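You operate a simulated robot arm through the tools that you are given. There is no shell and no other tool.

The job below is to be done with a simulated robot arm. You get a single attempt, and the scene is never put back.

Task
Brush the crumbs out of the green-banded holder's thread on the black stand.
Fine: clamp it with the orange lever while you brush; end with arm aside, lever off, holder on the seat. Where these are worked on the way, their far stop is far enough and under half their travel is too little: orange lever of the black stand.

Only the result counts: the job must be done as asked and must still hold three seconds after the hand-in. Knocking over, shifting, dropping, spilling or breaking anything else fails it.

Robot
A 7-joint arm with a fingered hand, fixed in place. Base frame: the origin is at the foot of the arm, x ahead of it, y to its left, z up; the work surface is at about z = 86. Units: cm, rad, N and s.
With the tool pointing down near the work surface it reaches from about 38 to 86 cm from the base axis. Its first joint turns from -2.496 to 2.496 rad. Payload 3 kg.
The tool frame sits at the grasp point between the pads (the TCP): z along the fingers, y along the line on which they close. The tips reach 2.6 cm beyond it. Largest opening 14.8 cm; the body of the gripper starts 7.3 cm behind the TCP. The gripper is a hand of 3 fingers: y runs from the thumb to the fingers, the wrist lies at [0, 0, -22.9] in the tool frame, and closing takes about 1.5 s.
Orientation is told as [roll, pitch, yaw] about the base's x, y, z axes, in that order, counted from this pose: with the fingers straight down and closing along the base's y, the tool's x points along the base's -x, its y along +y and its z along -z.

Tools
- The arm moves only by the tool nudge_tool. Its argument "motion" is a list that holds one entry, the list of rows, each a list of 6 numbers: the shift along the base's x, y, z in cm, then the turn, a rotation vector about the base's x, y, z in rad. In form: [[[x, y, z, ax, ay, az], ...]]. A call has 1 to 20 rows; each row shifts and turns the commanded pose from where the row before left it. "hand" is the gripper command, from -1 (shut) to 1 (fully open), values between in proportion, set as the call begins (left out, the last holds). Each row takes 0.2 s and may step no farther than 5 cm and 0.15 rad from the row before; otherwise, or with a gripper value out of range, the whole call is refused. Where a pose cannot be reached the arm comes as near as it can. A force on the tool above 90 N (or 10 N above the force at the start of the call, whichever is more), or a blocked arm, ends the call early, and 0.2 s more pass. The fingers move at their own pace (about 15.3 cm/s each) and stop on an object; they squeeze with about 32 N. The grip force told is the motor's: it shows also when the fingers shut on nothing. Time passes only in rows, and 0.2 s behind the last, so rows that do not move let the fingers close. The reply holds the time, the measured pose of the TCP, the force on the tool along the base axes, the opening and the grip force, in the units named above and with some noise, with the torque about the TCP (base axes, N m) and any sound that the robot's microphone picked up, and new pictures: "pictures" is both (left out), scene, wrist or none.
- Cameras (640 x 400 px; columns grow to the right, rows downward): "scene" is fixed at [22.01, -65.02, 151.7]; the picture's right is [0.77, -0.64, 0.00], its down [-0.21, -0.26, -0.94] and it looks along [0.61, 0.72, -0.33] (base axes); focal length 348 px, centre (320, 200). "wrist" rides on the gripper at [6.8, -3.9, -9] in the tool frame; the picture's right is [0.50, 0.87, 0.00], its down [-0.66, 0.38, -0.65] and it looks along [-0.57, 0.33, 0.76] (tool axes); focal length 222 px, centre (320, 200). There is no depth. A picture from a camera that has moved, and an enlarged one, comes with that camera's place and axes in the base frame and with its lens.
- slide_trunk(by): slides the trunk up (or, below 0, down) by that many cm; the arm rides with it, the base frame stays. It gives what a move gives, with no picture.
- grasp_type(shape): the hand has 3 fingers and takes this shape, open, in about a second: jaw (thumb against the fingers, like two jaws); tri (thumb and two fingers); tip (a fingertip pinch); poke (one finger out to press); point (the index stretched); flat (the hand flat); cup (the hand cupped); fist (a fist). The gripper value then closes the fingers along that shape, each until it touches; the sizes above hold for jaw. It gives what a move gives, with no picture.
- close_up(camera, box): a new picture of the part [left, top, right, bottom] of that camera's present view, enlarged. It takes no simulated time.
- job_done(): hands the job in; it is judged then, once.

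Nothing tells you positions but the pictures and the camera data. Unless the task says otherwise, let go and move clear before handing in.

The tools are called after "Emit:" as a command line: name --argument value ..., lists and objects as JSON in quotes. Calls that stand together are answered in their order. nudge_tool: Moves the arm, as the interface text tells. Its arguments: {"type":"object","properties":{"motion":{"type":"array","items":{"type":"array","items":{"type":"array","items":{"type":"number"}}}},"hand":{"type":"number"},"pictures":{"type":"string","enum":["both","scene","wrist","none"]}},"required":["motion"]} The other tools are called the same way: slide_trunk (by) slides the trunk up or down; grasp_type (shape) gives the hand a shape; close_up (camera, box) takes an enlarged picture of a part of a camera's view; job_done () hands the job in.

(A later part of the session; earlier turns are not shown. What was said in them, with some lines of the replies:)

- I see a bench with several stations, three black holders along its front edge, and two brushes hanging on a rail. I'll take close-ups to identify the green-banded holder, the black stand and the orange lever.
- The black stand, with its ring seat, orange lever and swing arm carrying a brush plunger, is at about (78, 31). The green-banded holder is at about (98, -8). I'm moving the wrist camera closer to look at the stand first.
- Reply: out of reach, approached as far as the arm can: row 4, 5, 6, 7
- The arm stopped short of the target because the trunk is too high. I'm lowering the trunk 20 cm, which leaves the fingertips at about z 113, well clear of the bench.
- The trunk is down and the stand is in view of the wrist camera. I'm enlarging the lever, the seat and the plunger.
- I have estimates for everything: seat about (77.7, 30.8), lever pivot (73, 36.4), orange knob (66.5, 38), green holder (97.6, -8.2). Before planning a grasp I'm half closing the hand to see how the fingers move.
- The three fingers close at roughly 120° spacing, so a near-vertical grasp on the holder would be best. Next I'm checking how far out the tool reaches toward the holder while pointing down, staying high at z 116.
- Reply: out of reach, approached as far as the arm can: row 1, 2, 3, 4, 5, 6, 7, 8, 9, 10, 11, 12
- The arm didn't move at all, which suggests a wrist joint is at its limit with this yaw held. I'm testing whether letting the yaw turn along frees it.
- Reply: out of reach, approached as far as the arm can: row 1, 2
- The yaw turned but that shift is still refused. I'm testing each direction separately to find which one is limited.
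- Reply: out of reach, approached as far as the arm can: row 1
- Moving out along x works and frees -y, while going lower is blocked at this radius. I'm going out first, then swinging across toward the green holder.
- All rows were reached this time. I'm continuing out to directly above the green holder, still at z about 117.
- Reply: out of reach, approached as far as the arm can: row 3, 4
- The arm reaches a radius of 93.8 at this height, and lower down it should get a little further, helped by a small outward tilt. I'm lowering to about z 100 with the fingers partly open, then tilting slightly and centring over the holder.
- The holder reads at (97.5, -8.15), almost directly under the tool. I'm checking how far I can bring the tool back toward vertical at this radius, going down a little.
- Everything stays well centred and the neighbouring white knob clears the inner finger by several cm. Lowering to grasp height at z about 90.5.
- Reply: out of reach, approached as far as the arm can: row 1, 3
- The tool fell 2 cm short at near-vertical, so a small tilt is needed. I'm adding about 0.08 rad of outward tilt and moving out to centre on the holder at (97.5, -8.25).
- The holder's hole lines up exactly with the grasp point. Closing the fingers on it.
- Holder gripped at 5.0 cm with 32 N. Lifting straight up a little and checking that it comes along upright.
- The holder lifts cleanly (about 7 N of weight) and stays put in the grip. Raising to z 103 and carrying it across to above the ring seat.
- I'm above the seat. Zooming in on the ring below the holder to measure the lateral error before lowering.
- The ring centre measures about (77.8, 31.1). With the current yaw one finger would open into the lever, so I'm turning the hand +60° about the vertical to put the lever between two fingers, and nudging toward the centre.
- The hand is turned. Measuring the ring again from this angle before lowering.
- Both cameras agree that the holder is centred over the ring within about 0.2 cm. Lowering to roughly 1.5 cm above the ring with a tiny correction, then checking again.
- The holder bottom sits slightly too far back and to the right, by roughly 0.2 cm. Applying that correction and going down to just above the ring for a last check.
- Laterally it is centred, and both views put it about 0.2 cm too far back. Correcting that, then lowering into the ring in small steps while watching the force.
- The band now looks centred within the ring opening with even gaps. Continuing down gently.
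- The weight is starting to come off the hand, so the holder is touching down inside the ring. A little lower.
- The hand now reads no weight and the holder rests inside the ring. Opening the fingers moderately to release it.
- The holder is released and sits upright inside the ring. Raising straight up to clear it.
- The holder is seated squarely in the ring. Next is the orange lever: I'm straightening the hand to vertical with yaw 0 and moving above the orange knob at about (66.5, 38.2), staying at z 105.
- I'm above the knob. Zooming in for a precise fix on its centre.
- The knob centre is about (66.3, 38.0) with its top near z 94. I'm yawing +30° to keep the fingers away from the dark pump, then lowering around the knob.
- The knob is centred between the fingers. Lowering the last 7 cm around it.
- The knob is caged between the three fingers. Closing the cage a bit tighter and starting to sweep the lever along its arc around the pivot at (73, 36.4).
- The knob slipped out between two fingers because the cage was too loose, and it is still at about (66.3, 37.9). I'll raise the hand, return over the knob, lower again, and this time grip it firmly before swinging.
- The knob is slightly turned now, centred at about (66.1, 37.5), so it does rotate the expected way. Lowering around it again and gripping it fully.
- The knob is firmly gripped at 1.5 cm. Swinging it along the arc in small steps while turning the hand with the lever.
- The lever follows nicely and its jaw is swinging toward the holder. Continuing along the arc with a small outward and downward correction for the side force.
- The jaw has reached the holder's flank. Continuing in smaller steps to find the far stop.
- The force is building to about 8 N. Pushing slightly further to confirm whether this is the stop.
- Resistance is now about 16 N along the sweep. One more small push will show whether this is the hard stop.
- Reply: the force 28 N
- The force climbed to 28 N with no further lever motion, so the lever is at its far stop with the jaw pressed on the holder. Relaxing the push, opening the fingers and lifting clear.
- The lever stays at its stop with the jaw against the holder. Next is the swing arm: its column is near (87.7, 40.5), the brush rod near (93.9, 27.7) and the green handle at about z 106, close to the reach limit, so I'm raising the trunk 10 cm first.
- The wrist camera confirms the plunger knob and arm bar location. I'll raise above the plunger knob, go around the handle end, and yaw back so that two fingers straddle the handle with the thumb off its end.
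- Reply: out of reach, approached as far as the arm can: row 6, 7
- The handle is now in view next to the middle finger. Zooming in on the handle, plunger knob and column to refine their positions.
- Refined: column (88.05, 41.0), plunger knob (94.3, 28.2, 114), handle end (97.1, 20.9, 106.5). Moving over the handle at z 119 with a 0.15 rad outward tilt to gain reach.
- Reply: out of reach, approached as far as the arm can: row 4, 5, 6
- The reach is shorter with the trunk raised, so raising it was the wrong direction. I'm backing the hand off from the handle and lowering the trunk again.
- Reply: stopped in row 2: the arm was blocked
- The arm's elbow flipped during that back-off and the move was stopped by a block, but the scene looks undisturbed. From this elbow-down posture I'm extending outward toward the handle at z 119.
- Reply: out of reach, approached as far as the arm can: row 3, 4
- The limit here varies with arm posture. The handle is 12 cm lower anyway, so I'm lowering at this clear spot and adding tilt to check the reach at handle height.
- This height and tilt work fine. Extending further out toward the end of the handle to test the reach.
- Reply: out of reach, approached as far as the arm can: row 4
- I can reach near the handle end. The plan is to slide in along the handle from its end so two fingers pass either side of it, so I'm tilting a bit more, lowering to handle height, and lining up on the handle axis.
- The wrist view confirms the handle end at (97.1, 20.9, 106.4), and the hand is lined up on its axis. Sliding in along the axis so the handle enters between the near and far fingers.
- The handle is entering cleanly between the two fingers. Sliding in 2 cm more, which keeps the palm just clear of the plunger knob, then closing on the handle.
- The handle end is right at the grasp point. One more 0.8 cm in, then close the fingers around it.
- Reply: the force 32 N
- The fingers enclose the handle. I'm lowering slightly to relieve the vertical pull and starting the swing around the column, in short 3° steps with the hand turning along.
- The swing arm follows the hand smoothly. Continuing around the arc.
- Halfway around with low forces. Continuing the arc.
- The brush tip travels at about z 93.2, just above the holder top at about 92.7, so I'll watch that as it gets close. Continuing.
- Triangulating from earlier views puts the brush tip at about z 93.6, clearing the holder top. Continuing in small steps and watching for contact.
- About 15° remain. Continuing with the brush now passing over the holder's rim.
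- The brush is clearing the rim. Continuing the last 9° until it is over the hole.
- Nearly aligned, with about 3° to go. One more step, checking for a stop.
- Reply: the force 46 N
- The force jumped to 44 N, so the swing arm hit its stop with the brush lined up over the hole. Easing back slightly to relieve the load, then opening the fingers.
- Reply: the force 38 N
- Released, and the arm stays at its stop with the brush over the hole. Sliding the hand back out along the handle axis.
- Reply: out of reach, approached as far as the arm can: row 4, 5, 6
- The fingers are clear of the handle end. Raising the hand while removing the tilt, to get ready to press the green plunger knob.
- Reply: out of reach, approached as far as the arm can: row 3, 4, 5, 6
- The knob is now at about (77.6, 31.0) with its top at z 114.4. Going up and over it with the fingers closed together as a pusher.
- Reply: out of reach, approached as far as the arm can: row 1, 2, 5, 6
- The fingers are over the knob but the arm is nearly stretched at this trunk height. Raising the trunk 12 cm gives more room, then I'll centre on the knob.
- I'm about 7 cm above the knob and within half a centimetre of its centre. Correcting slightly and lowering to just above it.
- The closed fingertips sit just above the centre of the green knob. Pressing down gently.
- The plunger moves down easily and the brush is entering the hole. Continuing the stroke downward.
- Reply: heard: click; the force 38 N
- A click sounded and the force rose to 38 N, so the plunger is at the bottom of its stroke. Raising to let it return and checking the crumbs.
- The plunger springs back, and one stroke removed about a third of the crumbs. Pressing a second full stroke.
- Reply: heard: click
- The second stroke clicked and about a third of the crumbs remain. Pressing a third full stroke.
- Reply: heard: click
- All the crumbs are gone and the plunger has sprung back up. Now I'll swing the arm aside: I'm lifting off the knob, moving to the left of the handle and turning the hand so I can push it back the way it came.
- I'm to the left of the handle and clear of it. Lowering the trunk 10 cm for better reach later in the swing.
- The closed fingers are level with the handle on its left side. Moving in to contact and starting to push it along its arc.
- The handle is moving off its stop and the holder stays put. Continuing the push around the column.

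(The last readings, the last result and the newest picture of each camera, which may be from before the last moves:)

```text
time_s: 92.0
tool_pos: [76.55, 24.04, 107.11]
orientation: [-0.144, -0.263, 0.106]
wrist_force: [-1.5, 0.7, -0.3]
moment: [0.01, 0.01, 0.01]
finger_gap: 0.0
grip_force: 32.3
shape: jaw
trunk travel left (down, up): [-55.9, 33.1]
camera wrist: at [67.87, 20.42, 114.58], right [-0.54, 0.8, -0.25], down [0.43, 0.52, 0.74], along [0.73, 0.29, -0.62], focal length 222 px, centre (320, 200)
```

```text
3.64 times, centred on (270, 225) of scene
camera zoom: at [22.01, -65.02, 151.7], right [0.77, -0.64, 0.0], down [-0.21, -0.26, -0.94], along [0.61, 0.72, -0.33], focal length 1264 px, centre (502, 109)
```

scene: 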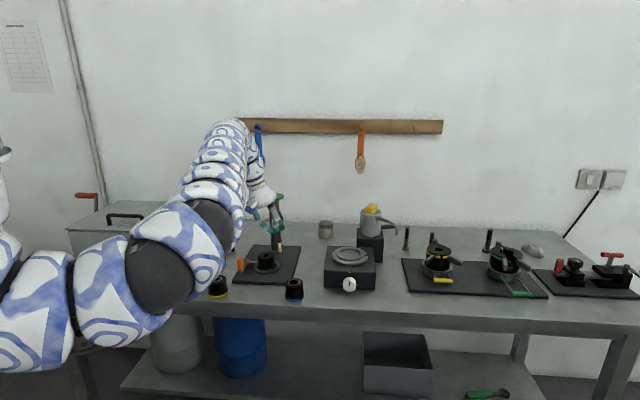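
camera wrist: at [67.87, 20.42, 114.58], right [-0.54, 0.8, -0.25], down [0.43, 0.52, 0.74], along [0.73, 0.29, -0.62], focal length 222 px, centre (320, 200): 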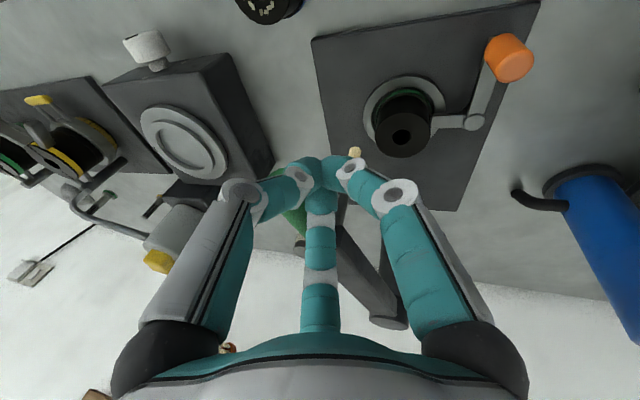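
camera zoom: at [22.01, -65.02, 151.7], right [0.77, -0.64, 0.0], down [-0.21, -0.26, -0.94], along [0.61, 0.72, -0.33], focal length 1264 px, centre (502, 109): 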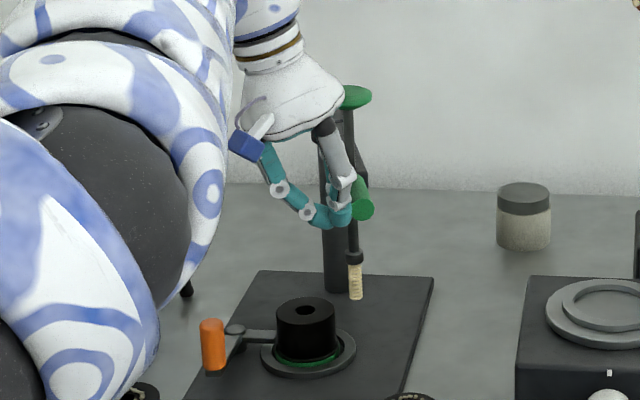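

The brush is well clear of the holder and the arm follows the push. Continuing.

Emit:
nudge_tool --motion '[[[0.9, -0.57, 0, 0, 0, 0.052], [0.94, -0.53, 0, 0, 0, 0.052], [0.96, -0.48, 0, 0, 0, 0.052], [0.98, -0.43, 0, 0, 0, 0.052], [1.01, -0.37, 0, 0, 0, 0.052], [1.02, -0.33, 0, 0, 0, 0.052]]]'

Emit:
close_up --camera "scene" --box '[230, 160, 340, 270]'

```text
time_s: 93.4
tool_pos: [82.35, 21.35, 107.03]
orientation: [-0.144, -0.265, 0.418]
wrist_force: [-0.8, 0.1, 0.9]
moment: [0.0, 0.02, 0.01]
finger_gap: 0.0
grip_force: 31.9
shape: jaw
trunk travel left (down, up): [-55.9, 33.1]
camera wrist: at [75.17, 15.27, 114.51], right [-0.76, 0.6, -0.25], down [0.25, 0.62, 0.74], along [0.6, 0.5, -0.62], focal length 222 px, centre (320, 200)
```

scene: 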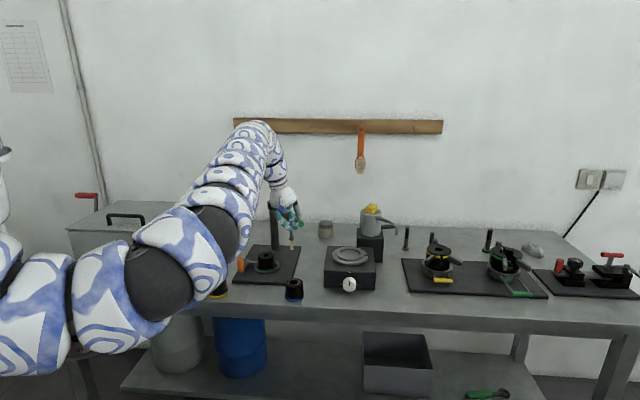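
wrist: 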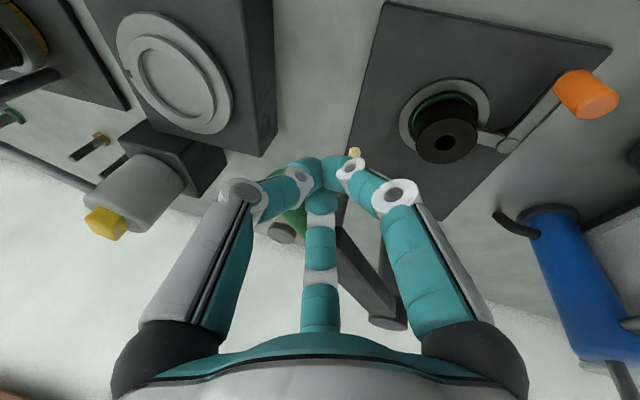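

```text
3.64 times, centred on (285, 215) of scene
camera zoom: at [22.01, -65.02, 151.7], right [0.77, -0.64, 0.0], down [-0.21, -0.26, -0.94], along [0.61, 0.72, -0.33], focal length 1264 px, centre (447, 146)
```

zoom: 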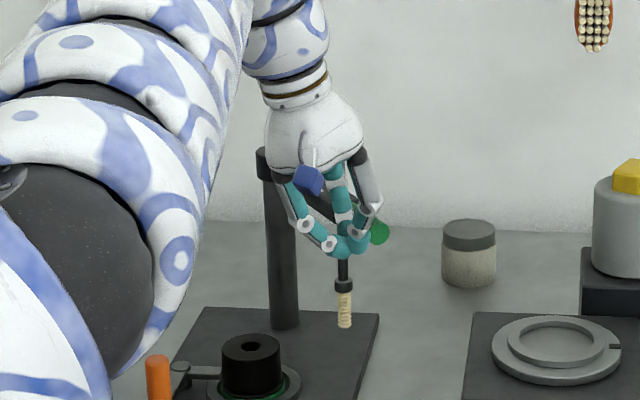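

Halfway back. Continuing the push outward.

Emit:
nudge_tool --motion '[[[1.04, -0.26, 0, 0, 0, 0.052], [1.05, -0.22, 0, 0, 0, 0.052], [1.06, -0.16, 0, 0, 0, 0.052], [1.07, -0.1, 0, 0, 0, 0.052], [1.07, -0.05, 0, 0, 0, 0.052], [1.08, 0.01, 0, 0, 0, 0.052]]]'

Emit:
close_up --camera "scene" --box '[240, 150, 350, 260]'

```text
time_s: 94.8
tool_pos: [88.82, 20.51, 107.25]
orientation: [-0.144, -0.265, 0.729]
wrist_force: [-0.2, -0.6, -1.1]
moment: [-0.01, -0.02, 0.01]
finger_gap: 0.0
grip_force: 32.3
shape: jaw
trunk travel left (down, up): [-55.9, 33.1]
camera wrist: at [83.8, 12.52, 114.59], right [-0.91, 0.34, -0.25], down [0.04, 0.67, 0.74], along [0.42, 0.66, -0.62], focal length 222 px, centre (320, 200)
```

scene: 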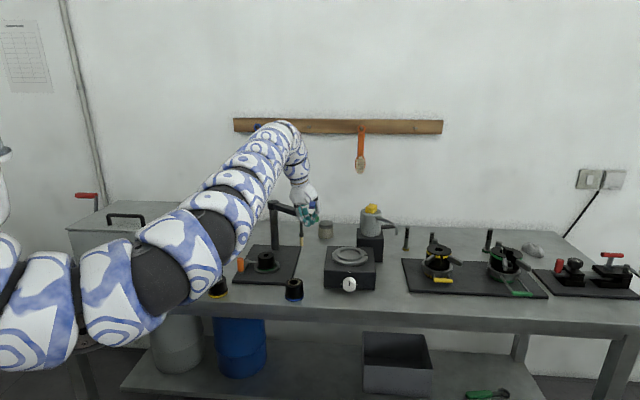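
wrist: 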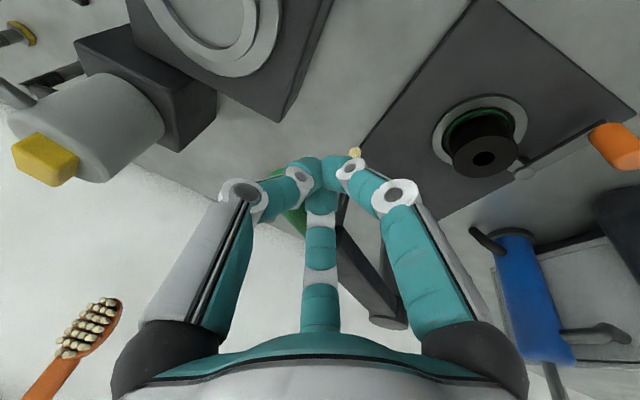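

```text
3.64 times, centred on (295, 205) of scene
camera zoom: at [22.01, -65.02, 151.7], right [0.77, -0.64, 0.0], down [-0.21, -0.26, -0.94], along [0.61, 0.72, -0.33], focal length 1264 px, centre (411, 182)
```

zoom: 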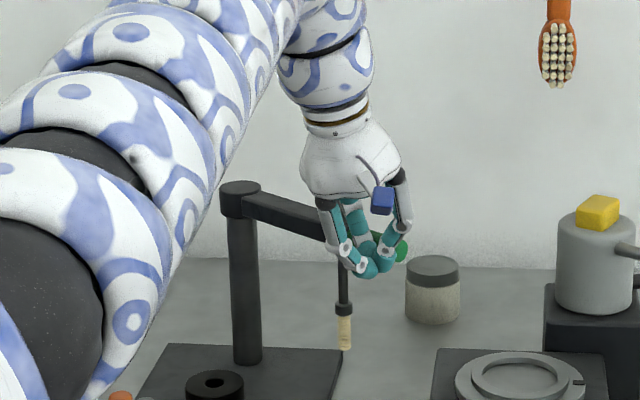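

Close to the original position now. A few more steps to bring the arm fully aside.

Emit:
nudge_tool --motion '[[[1.07, 0.07, 0, 0, 0, 0.052], [1.06, 0.12, 0, 0, 0, 0.052], [1.06, 0.18, 0, 0, 0, 0.052], [1.05, 0.23, 0, 0, 0, 0.052], [0.9, 0.25, 0, 0, 0, 0.045]]]'

Emit:
close_up --camera "scene" --box '[250, 150, 360, 260]'

```text
time_s: 96.0
tool_pos: [93.82, 21.28, 106.96]
orientation: [-0.143, -0.264, 0.984]
wrist_force: [0.0, 0.9, -0.4]
moment: [0.0, -0.01, 0.03]
finger_gap: 0.03
grip_force: 31.7
shape: jaw
trunk travel left (down, up): [-55.9, 33.1]
camera wrist: at [90.99, 12.33, 114.45], right [-0.96, 0.1, -0.25], down [-0.12, 0.66, 0.74], along [0.24, 0.75, -0.62], focal length 222 px, centre (320, 200)
```

scene: 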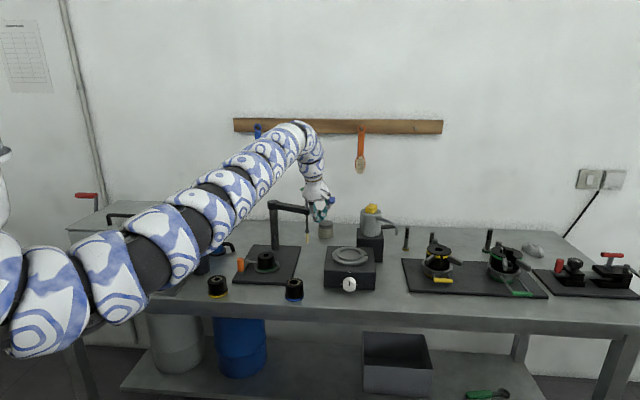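
wrist: 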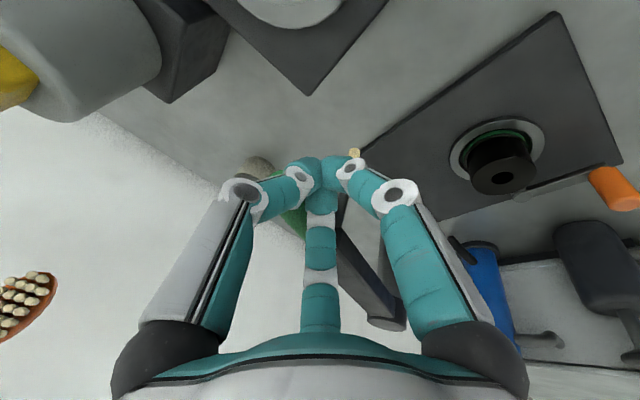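

```text
3.64 times, centred on (305, 205) of scene
camera zoom: at [22.01, -65.02, 151.7], right [0.77, -0.64, 0.0], down [-0.21, -0.26, -0.94], along [0.61, 0.72, -0.33], focal length 1264 px, centre (374, 182)
```

zoom: 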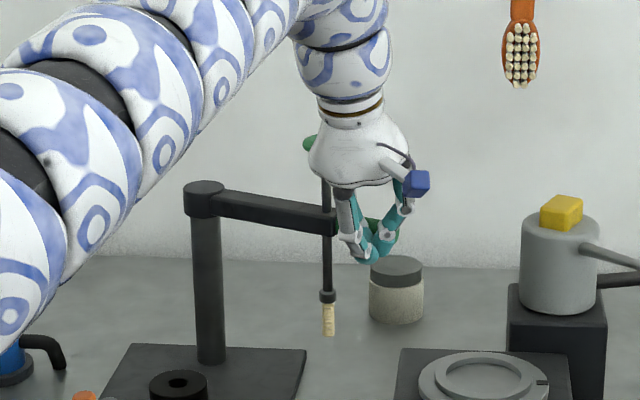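

The swing arm is back where it started, fully aside. Backing the hand away from the handle and straightening it before going to the lever.

Emit:
nudge_tool --motion '[[[-2, -1, 0, 0, 0, 0], [-2.5, -1, 0.5, 0, 0, 0], [-3, -0.5, 1, -0.043, 0.09, 0], [-3, 0, 1, -0.043, 0.09, 0], [-3, 1, 0, -0.043, 0.09, 0]]]'

Emit:
close_up --camera "scene" --box '[230, 160, 350, 285]'

```text
time_s: 97.2
tool_pos: [80.28, 19.84, 109.61]
orientation: [0.011, -0.002, 0.96]
wrist_force: [-0.3, -0.1, 0.3]
moment: [0.0, 0.02, 0.01]
finger_gap: 0.01
grip_force: 31.9
shape: jaw
trunk travel left (down, up): [-55.9, 33.1]
camera wrist: at [79.63, 11.96, 118.59], right [-1.0, 0.09, 0.01], down [0.07, 0.75, 0.66], along [0.05, 0.66, -0.75], focal length 222 px, centre (320, 200)
```

scene: 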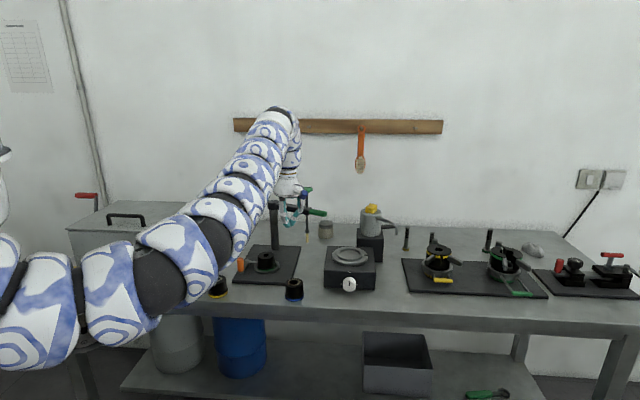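
wrist: 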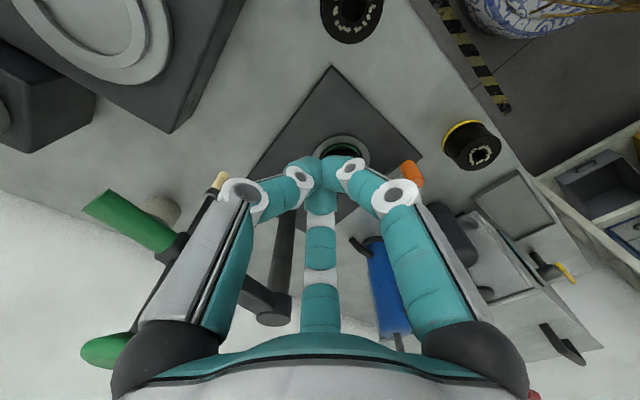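

```text
3.20 times, centred on (290, 222) of scene
camera zoom: at [22.01, -65.02, 151.7], right [0.77, -0.64, 0.0], down [-0.21, -0.26, -0.94], along [0.61, 0.72, -0.33], focal length 1112 px, centre (416, 128)
```

zoom: 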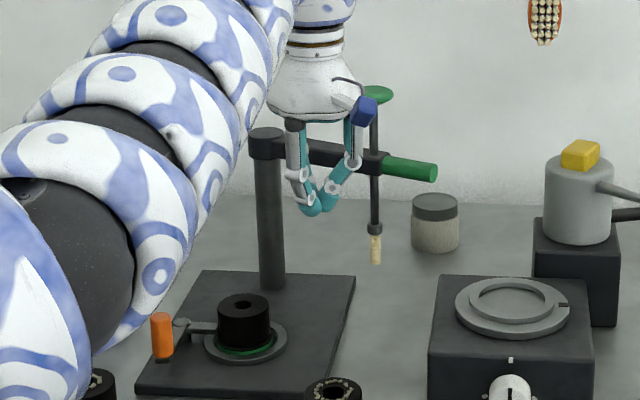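

The swing arm is aside, the holder is clean and the lever is still clamped. Moving above the orange knob at about (68.25, 31.15), with the hand turned as it was when I released the knob.

Emit:
nudge_tool --motion '[[[-2.4, 2.26, 0, 0, 0, 0.121], [-2.4, 2.26, 0, 0, 0, 0.121], [-2.4, 2.26, -1, 0, 0, 0.121], [-2.4, 2.26, -1.5, 0, 0, 0.121], [-2.4, 2.26, -2, 0, 0, 0.121]]]' --hand -0.1

Emit:
close_up --camera "wrist" --box '[220, 60, 420, 200]'

```text
time_s: 98.4
tool_pos: [68.36, 31.17, 105.08]
orientation: [0.006, -0.005, 1.567]
wrist_force: [0.0, -0.4, -0.2]
moment: [0.0, 0.0, 0.01]
finger_gap: 6.63
grip_force: 0.1
shape: jaw
trunk travel left (down, up): [-55.9, 33.1]
camera wrist: at [72.32, 24.39, 114.13], right [-0.87, -0.5, 0.0], down [-0.37, 0.65, 0.66], along [-0.33, 0.57, -0.75], focal length 222 px, centre (320, 200)
```

scene: 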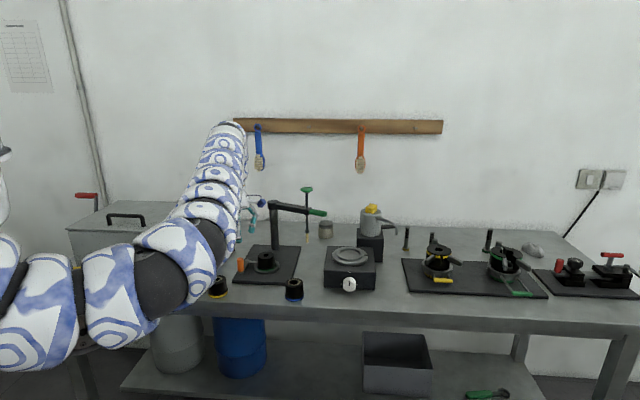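
wrist: 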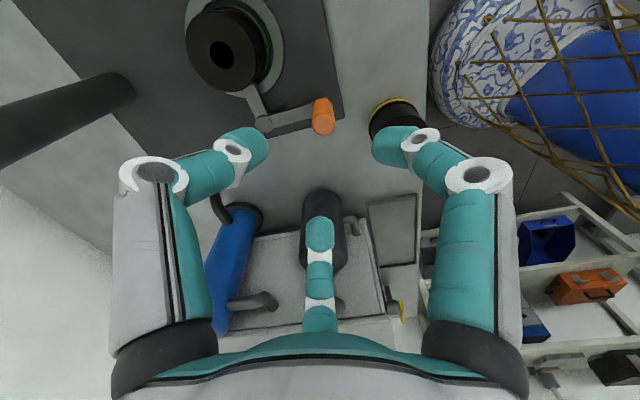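

```text
2.86 times, centred on (320, 130) of wrist
camera zoom: at [72.32, 24.39, 114.13], right [-0.87, -0.5, 0.0], down [-0.37, 0.65, 0.66], along [-0.33, 0.57, -0.75], focal length 635 px, centre (320, 400)
```

zoom: 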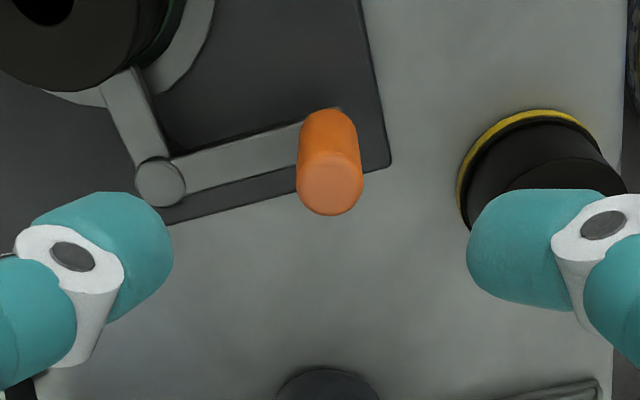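

The knob is centred under the hand at about (68.1, 31.2). Lowering around it.

Emit:
nudge_tool --motion '[[[-0.2, 0.05, -3, 0, 0, 0], [0, 0, -3, 0, 0, 0], [0, 0, -2.5, 0, 0, 0], [0, 0, -2, 0, 0, 0], [0, 0, -1.5, 0, 0, 0]]]'

Emit:
close_up --camera "scene" --box '[200, 220, 300, 290]'

```text
time_s: 99.6
tool_pos: [68.21, 31.23, 93.07]
orientation: [0.007, -0.006, 1.565]
wrist_force: [0.2, 0.4, 0.4]
moment: [0.03, 0.01, 0.0]
finger_gap: 6.62
grip_force: 0.1
shape: jaw
trunk travel left (down, up): [-55.9, 33.1]
camera wrist: at [72.11, 24.39, 102.1], right [-0.87, -0.5, 0.0], down [-0.37, 0.65, 0.66], along [-0.33, 0.57, -0.75], focal length 222 px, centre (320, 200)
```

scene: 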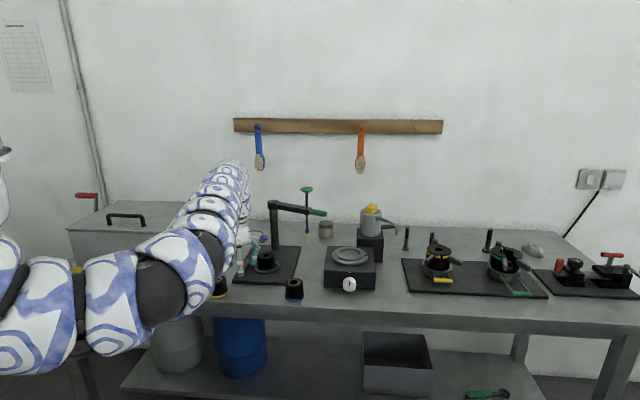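
wrist: 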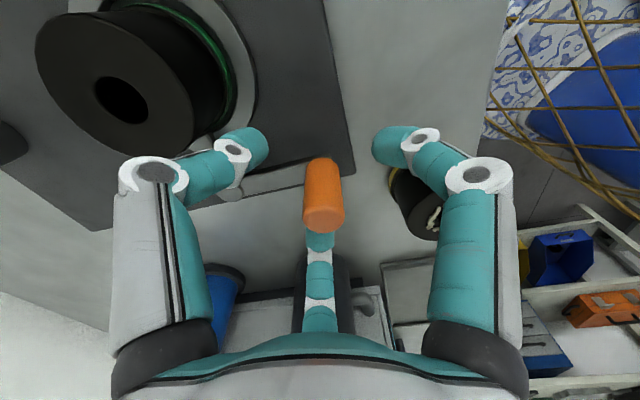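

```text
5.71 times, centred on (250, 255) of scene
camera zoom: at [22.01, -65.02, 151.7], right [0.77, -0.64, 0.0], down [-0.21, -0.26, -0.94], along [0.61, 0.72, -0.33], focal length 1986 px, centre (720, -114)
```

zoom: 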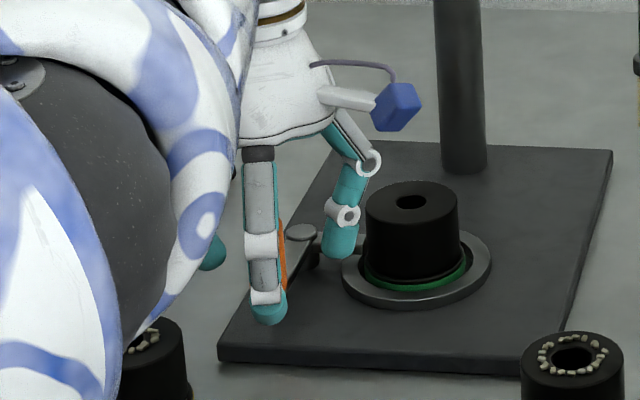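

The knob is between the fingers. Closing to grip it.

Emit:
nudge_tool --motion '[[[0, 0, 0, 0, 0, 0], [0, 0, 0, 0, 0, 0], [0, 0, 0, 0, 0, 0], [0, 0, 0, 0, 0, 0]]]' --hand -1 --pictures "none"

Emit:
nudge_tool --motion '[[[-0.42, 0.45, -0.05, 0, 0, -0.087], [-0.4, 0.47, 0, 0, 0, -0.087], [-0.36, 0.5, 0, 0, 0, -0.087]]]' --pictures "wrist"

Emit:
close_up --camera "scene" --box '[200, 220, 300, 290]'

```text
time_s: 100.6
tool_pos: [68.08, 31.22, 93.05]
orientation: [0.007, -0.002, 1.565]
wrist_force: [-0.1, 0.7, -6.2]
moment: [0.01, -0.01, 0.0]
finger_gap: 1.43
grip_force: 31.7
shape: jaw
trunk travel left (down, up): [-55.9, 33.1]
```

```text
time_s: 101.4
tool_pos: [66.96, 32.82, 93.04]
orientation: [0.007, -0.003, 1.304]
wrist_force: [1.2, -0.7, -0.8]
moment: [-0.02, -0.06, -0.06]
finger_gap: 1.41
grip_force: 32.0
shape: jaw
trunk travel left (down, up): [-55.9, 33.1]
camera wrist: at [69.02, 25.03, 102.04], right [-0.97, -0.25, 0.0], down [-0.19, 0.73, 0.66], along [-0.17, 0.64, -0.75], focal length 222 px, centre (320, 200)
```

wrist: 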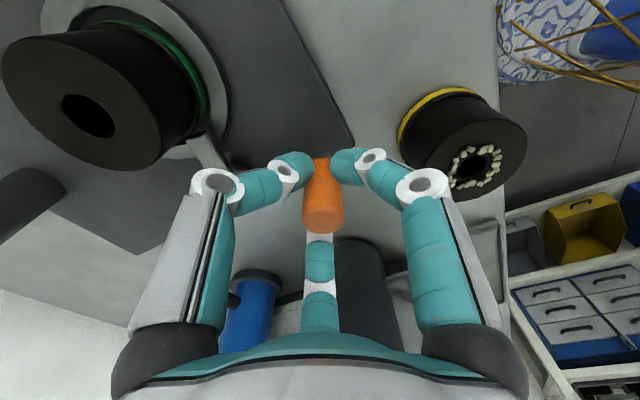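

```text
5.71 times, centred on (250, 255) of scene
camera zoom: at [22.01, -65.02, 151.7], right [0.77, -0.64, 0.0], down [-0.21, -0.26, -0.94], along [0.61, 0.72, -0.33], focal length 1986 px, centre (720, -114)
```

zoom: 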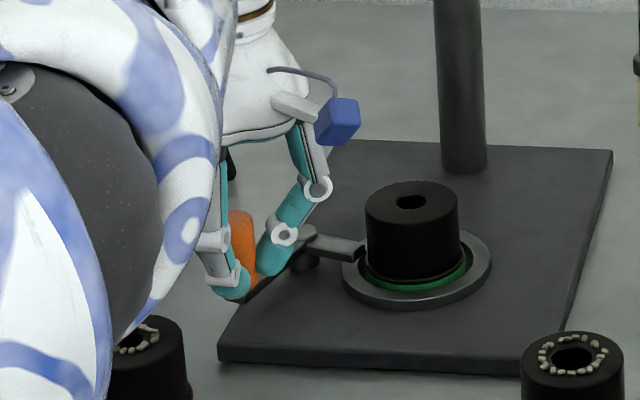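

The lever follows back. Continuing the reverse arc.

Emit:
nudge_tool --motion '[[[-0.29, 0.55, 0, 0, 0, -0.087], [-0.24, 0.56, 0, 0, 0, -0.087], [-0.19, 0.58, 0, 0, 0, -0.087], [-0.14, 0.6, 0, 0, 0, -0.087]]]' --pictures "none"

Emit:
nudge_tool --motion '[[[-0.09, 0.6, 0, 0, 0, -0.087], [-0.03, 0.62, 0, 0, 0, -0.087], [0.02, 0.61, 0, 0, 0, -0.087]]]' --pictures "wrist"

Emit:
close_up --camera "scene" --box '[200, 220, 300, 290]'

```text
time_s: 102.4
tool_pos: [66.07, 34.91, 92.93]
orientation: [0.008, -0.004, 0.956]
wrist_force: [-2.7, -0.5, -2.6]
moment: [0.01, 0.04, -0.06]
finger_gap: 1.41
grip_force: 31.7
shape: jaw
trunk travel left (down, up): [-55.9, 33.1]
```

```text
time_s: 103.2
tool_pos: [66.02, 36.88, 93.0]
orientation: [0.007, -0.003, 0.695]
wrist_force: [-1.9, 0.5, -5.1]
moment: [-0.01, 0.05, -0.03]
finger_gap: 1.42
grip_force: 32.5
shape: jaw
trunk travel left (down, up): [-55.9, 33.1]
camera wrist: at [63.35, 29.38, 102.05], right [-0.94, 0.34, 0.0], down [0.26, 0.7, 0.66], along [0.22, 0.62, -0.75], focal length 222 px, centre (320, 200)
```

wrist: 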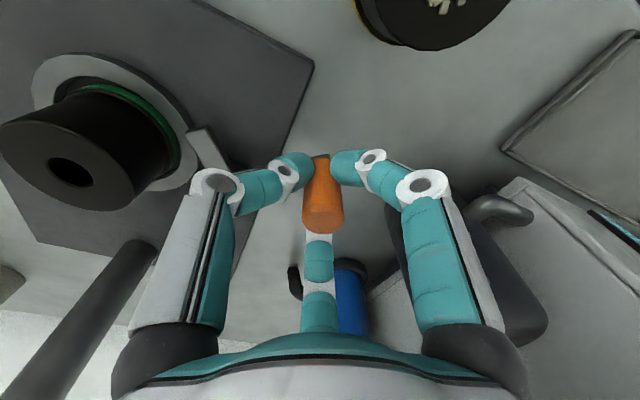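

```text
5.71 times, centred on (250, 255) of scene
camera zoom: at [22.01, -65.02, 151.7], right [0.77, -0.64, 0.0], down [-0.21, -0.26, -0.94], along [0.61, 0.72, -0.33], focal length 1986 px, centre (720, -114)
```

zoom: 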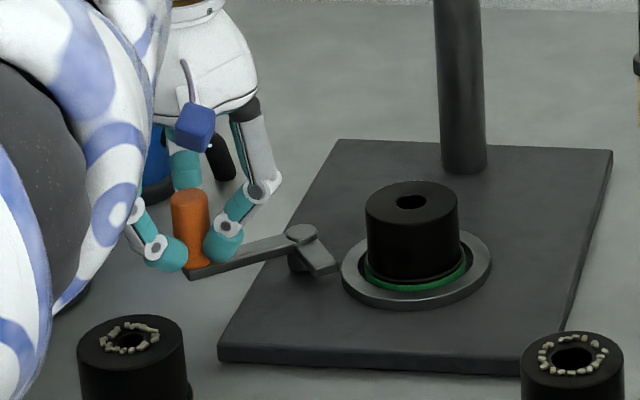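

Nearly back at the off position. Two more steps toward its original stop.

Emit:
nudge_tool --motion '[[[0.07, 0.6, 0, 0, 0, -0.087], [0.11, 0.5, 0, 0, 0, -0.07]]]' --pictures "none"

Emit:
close_up --camera "scene" --box '[200, 220, 300, 290]'

```text
time_s: 103.8
tool_pos: [66.15, 37.78, 93.0]
orientation: [0.007, -0.004, 0.538]
wrist_force: [-8.4, -11.7, -3.5]
moment: [-0.23, 0.14, -0.05]
finger_gap: 1.39
grip_force: 32.0
shape: jaw
trunk travel left (down, up): [-55.9, 33.1]
```

```text
5.71 times, centred on (250, 255) of scene
camera zoom: at [22.01, -65.02, 151.7], right [0.77, -0.64, 0.0], down [-0.21, -0.26, -0.94], along [0.61, 0.72, -0.33], focal length 1986 px, centre (720, -114)
```

zoom: 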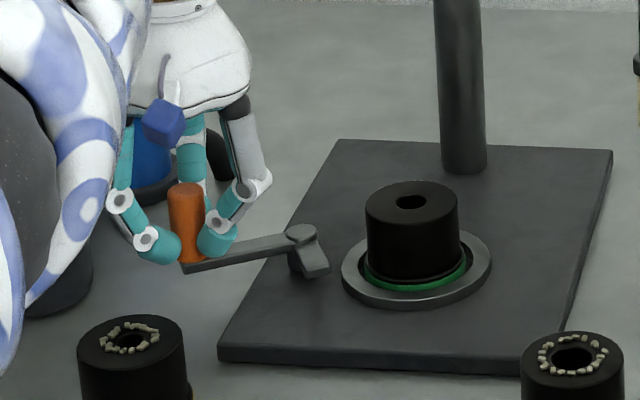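

The force rose against the push, so the lever is back at its off stop. Relaxing slightly, opening the fingers and lifting clear.

Emit:
nudge_tool --motion '[[[0.05, -0.2, 0, 0, 0, 0], [0, 0, 0, 0, 0, 0]]]' --pictures "none"

Emit:
nudge_tool --motion '[[[0, 0, 0, 0, 0, 0], [0, 0, 0, 0, 0, 0], [0, 0, 0, 0, 0, 0]]]' --hand 0 --pictures "none"

Emit:
nudge_tool --motion '[[[0, 0, 2, 0, 0, 0], [0, 0, 3, 0, 0, 0], [0, 0, 4, 0, 0, 0], [0, 0, 4, 0, 0, 0]]]'

Emit:
close_up --camera "scene" --box '[200, 220, 300, 290]'

```text
time_s: 104.4
tool_pos: [66.12, 37.62, 93.0]
orientation: [0.008, -0.004, 0.542]
wrist_force: [-9.1, -5.0, -5.7]
moment: [-0.09, 0.16, -0.05]
finger_gap: 1.39
grip_force: 31.7
shape: jaw
trunk travel left (down, up): [-55.9, 33.1]
```

```text
time_s: 105.2
tool_pos: [66.28, 37.59, 93.16]
orientation: [0.008, -0.006, 0.538]
wrist_force: [0.9, -0.4, 0.3]
moment: [0.0, 0.01, 0.02]
finger_gap: 7.34
grip_force: 0.0
shape: jaw
trunk travel left (down, up): [-55.9, 33.1]
```

```text
time_s: 106.2
tool_pos: [66.21, 37.66, 106.23]
orientation: [0.005, -0.005, 0.54]
wrist_force: [-0.7, 0.4, -0.5]
moment: [-0.01, 0.02, -0.02]
finger_gap: 7.35
grip_force: 0.0
shape: jaw
trunk travel left (down, up): [-55.9, 33.1]
camera wrist: at [62.4, 30.65, 115.28], right [-0.87, 0.49, 0.0], down [0.37, 0.66, 0.66], along [0.32, 0.58, -0.75], focal length 222 px, centre (320, 200)
```

scene: 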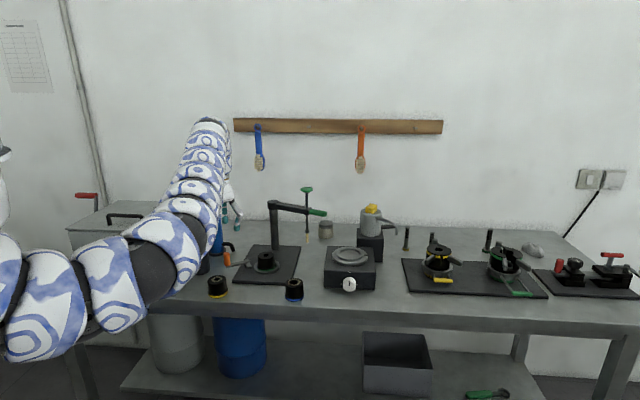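
wrist: 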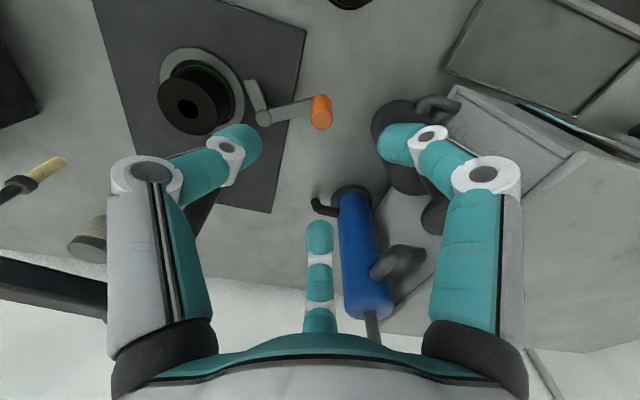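

```text
5.71 times, centred on (250, 255) of scene
camera zoom: at [22.01, -65.02, 151.7], right [0.77, -0.64, 0.0], down [-0.21, -0.26, -0.94], along [0.61, 0.72, -0.33], focal length 1986 px, centre (720, -114)
```

zoom: 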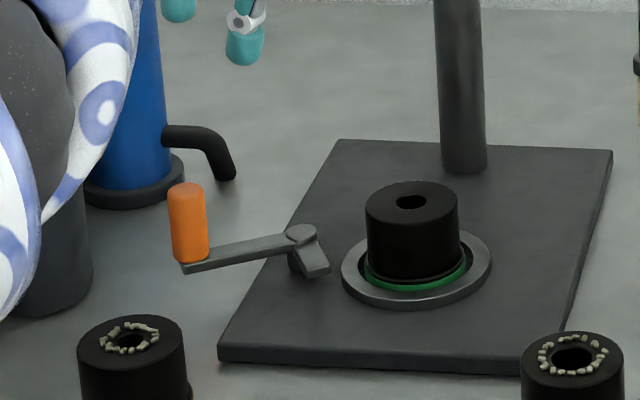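

The lever is back at its original off position, the holder is clean and seated, and the swing arm is aside. Raising the trunk to move the hand well clear, then a last check.

Emit:
slide_trunk --by 16

Emit:
nudge_tool --motion '[[[0, 0, 0, 0, 0, 0], [0, 0, 0, 0, 0, 0]]]'

Emit:
close_up --camera "scene" --box '[180, 170, 420, 320]'

Emit:
close_up --camera "scene" --box '[400, 210, 640, 360]'

```text
time_s: 108.0
tool_pos: [66.16, 37.63, 122.26]
orientation: [0.007, -0.001, 0.54]
wrist_force: [-0.4, -0.1, -0.5]
moment: [-0.01, 0.01, -0.01]
finger_gap: 7.35
grip_force: 0.1
shape: jaw
trunk travel left (down, up): [-71.9, 17.1]
```

```text
time_s: 108.6
tool_pos: [66.3, 37.64, 122.23]
orientation: [0.008, -0.005, 0.54]
wrist_force: [-0.3, 0.3, 0.8]
moment: [-0.01, -0.01, 0.04]
finger_gap: 7.38
grip_force: 0.0
shape: jaw
trunk travel left (down, up): [-71.9, 17.1]
camera wrist: at [62.43, 30.69, 131.21], right [-0.87, 0.49, 0.0], down [0.37, 0.66, 0.66], along [0.32, 0.58, -0.75], focal length 222 px, centre (320, 200)
```

scene: 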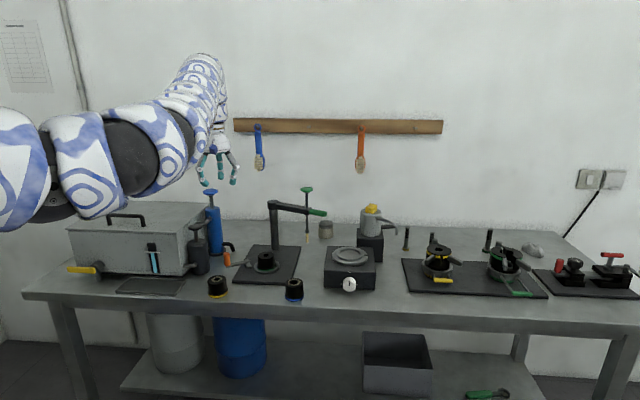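
wrist: 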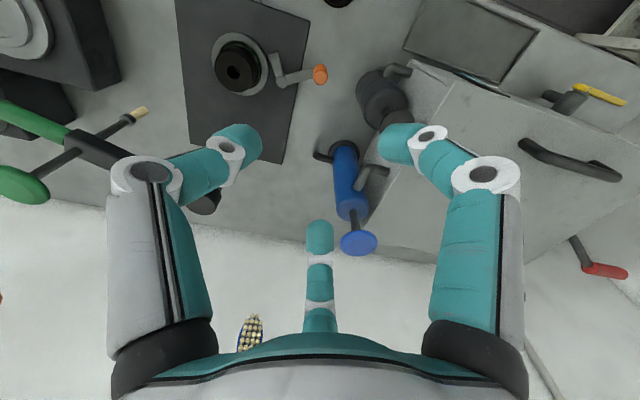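

```text
2.67 times, centred on (300, 245) of scene
camera zoom: at [22.01, -65.02, 151.7], right [0.77, -0.64, 0.0], down [-0.21, -0.26, -0.94], along [0.61, 0.72, -0.33], focal length 927 px, centre (373, 80)
```

zoom: 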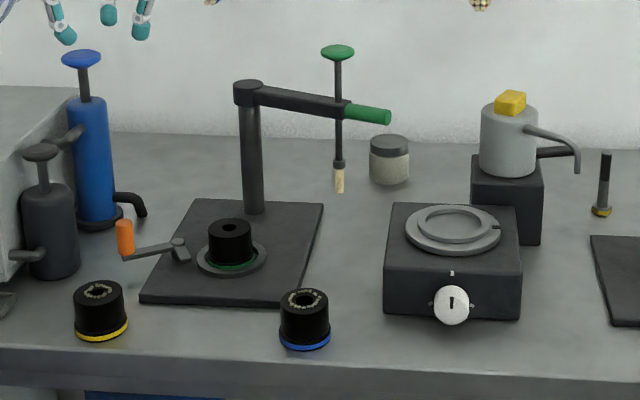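

```text
2.67 times, centred on (520, 285) of scene
camera zoom: at [22.01, -65.02, 151.7], right [0.77, -0.64, 0.0], down [-0.21, -0.26, -0.94], along [0.61, 0.72, -0.33], focal length 927 px, centre (-213, -27)
```

zoom: 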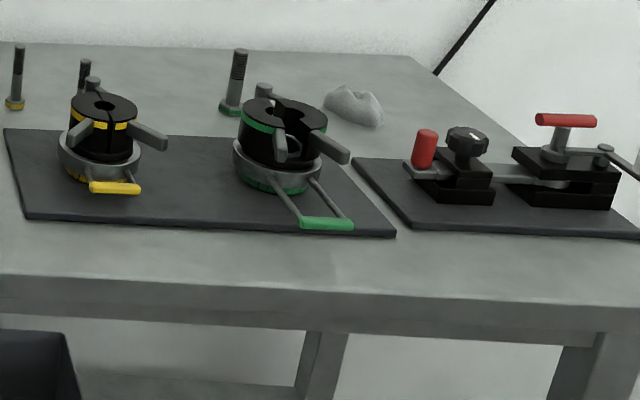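

Everything is as asked: the green-banded holder is clean and on the ring seat, the orange lever is off at its original position, and the swing arm is aside. The rest of the bench matches the first pictures and the hand is clear, so I'm handing in.

Emit:
job_done

```text
The job is handed in.
```

The green-banded holder's thread is brushed clean, and the holder is sitting on the black stand's seat. I've handed the job in; no verdict came back with it.

- **Clamping:** the orange lever was at its far stop, pressed against the holder, while I brushed.
- **Brushing:** it took three full strokes of the stand's own brush, and no crumbs were visible afterwards.
- **End state:** the brush arm is swung aside to where it started, the lever is back at its off stop, and the robot hand is clear above the bench.

While I was reaching for the brush arm, one robot move was blocked and the hand swung about 10 cm off course. Everything else on the bench still looked the same as in the first pictures.
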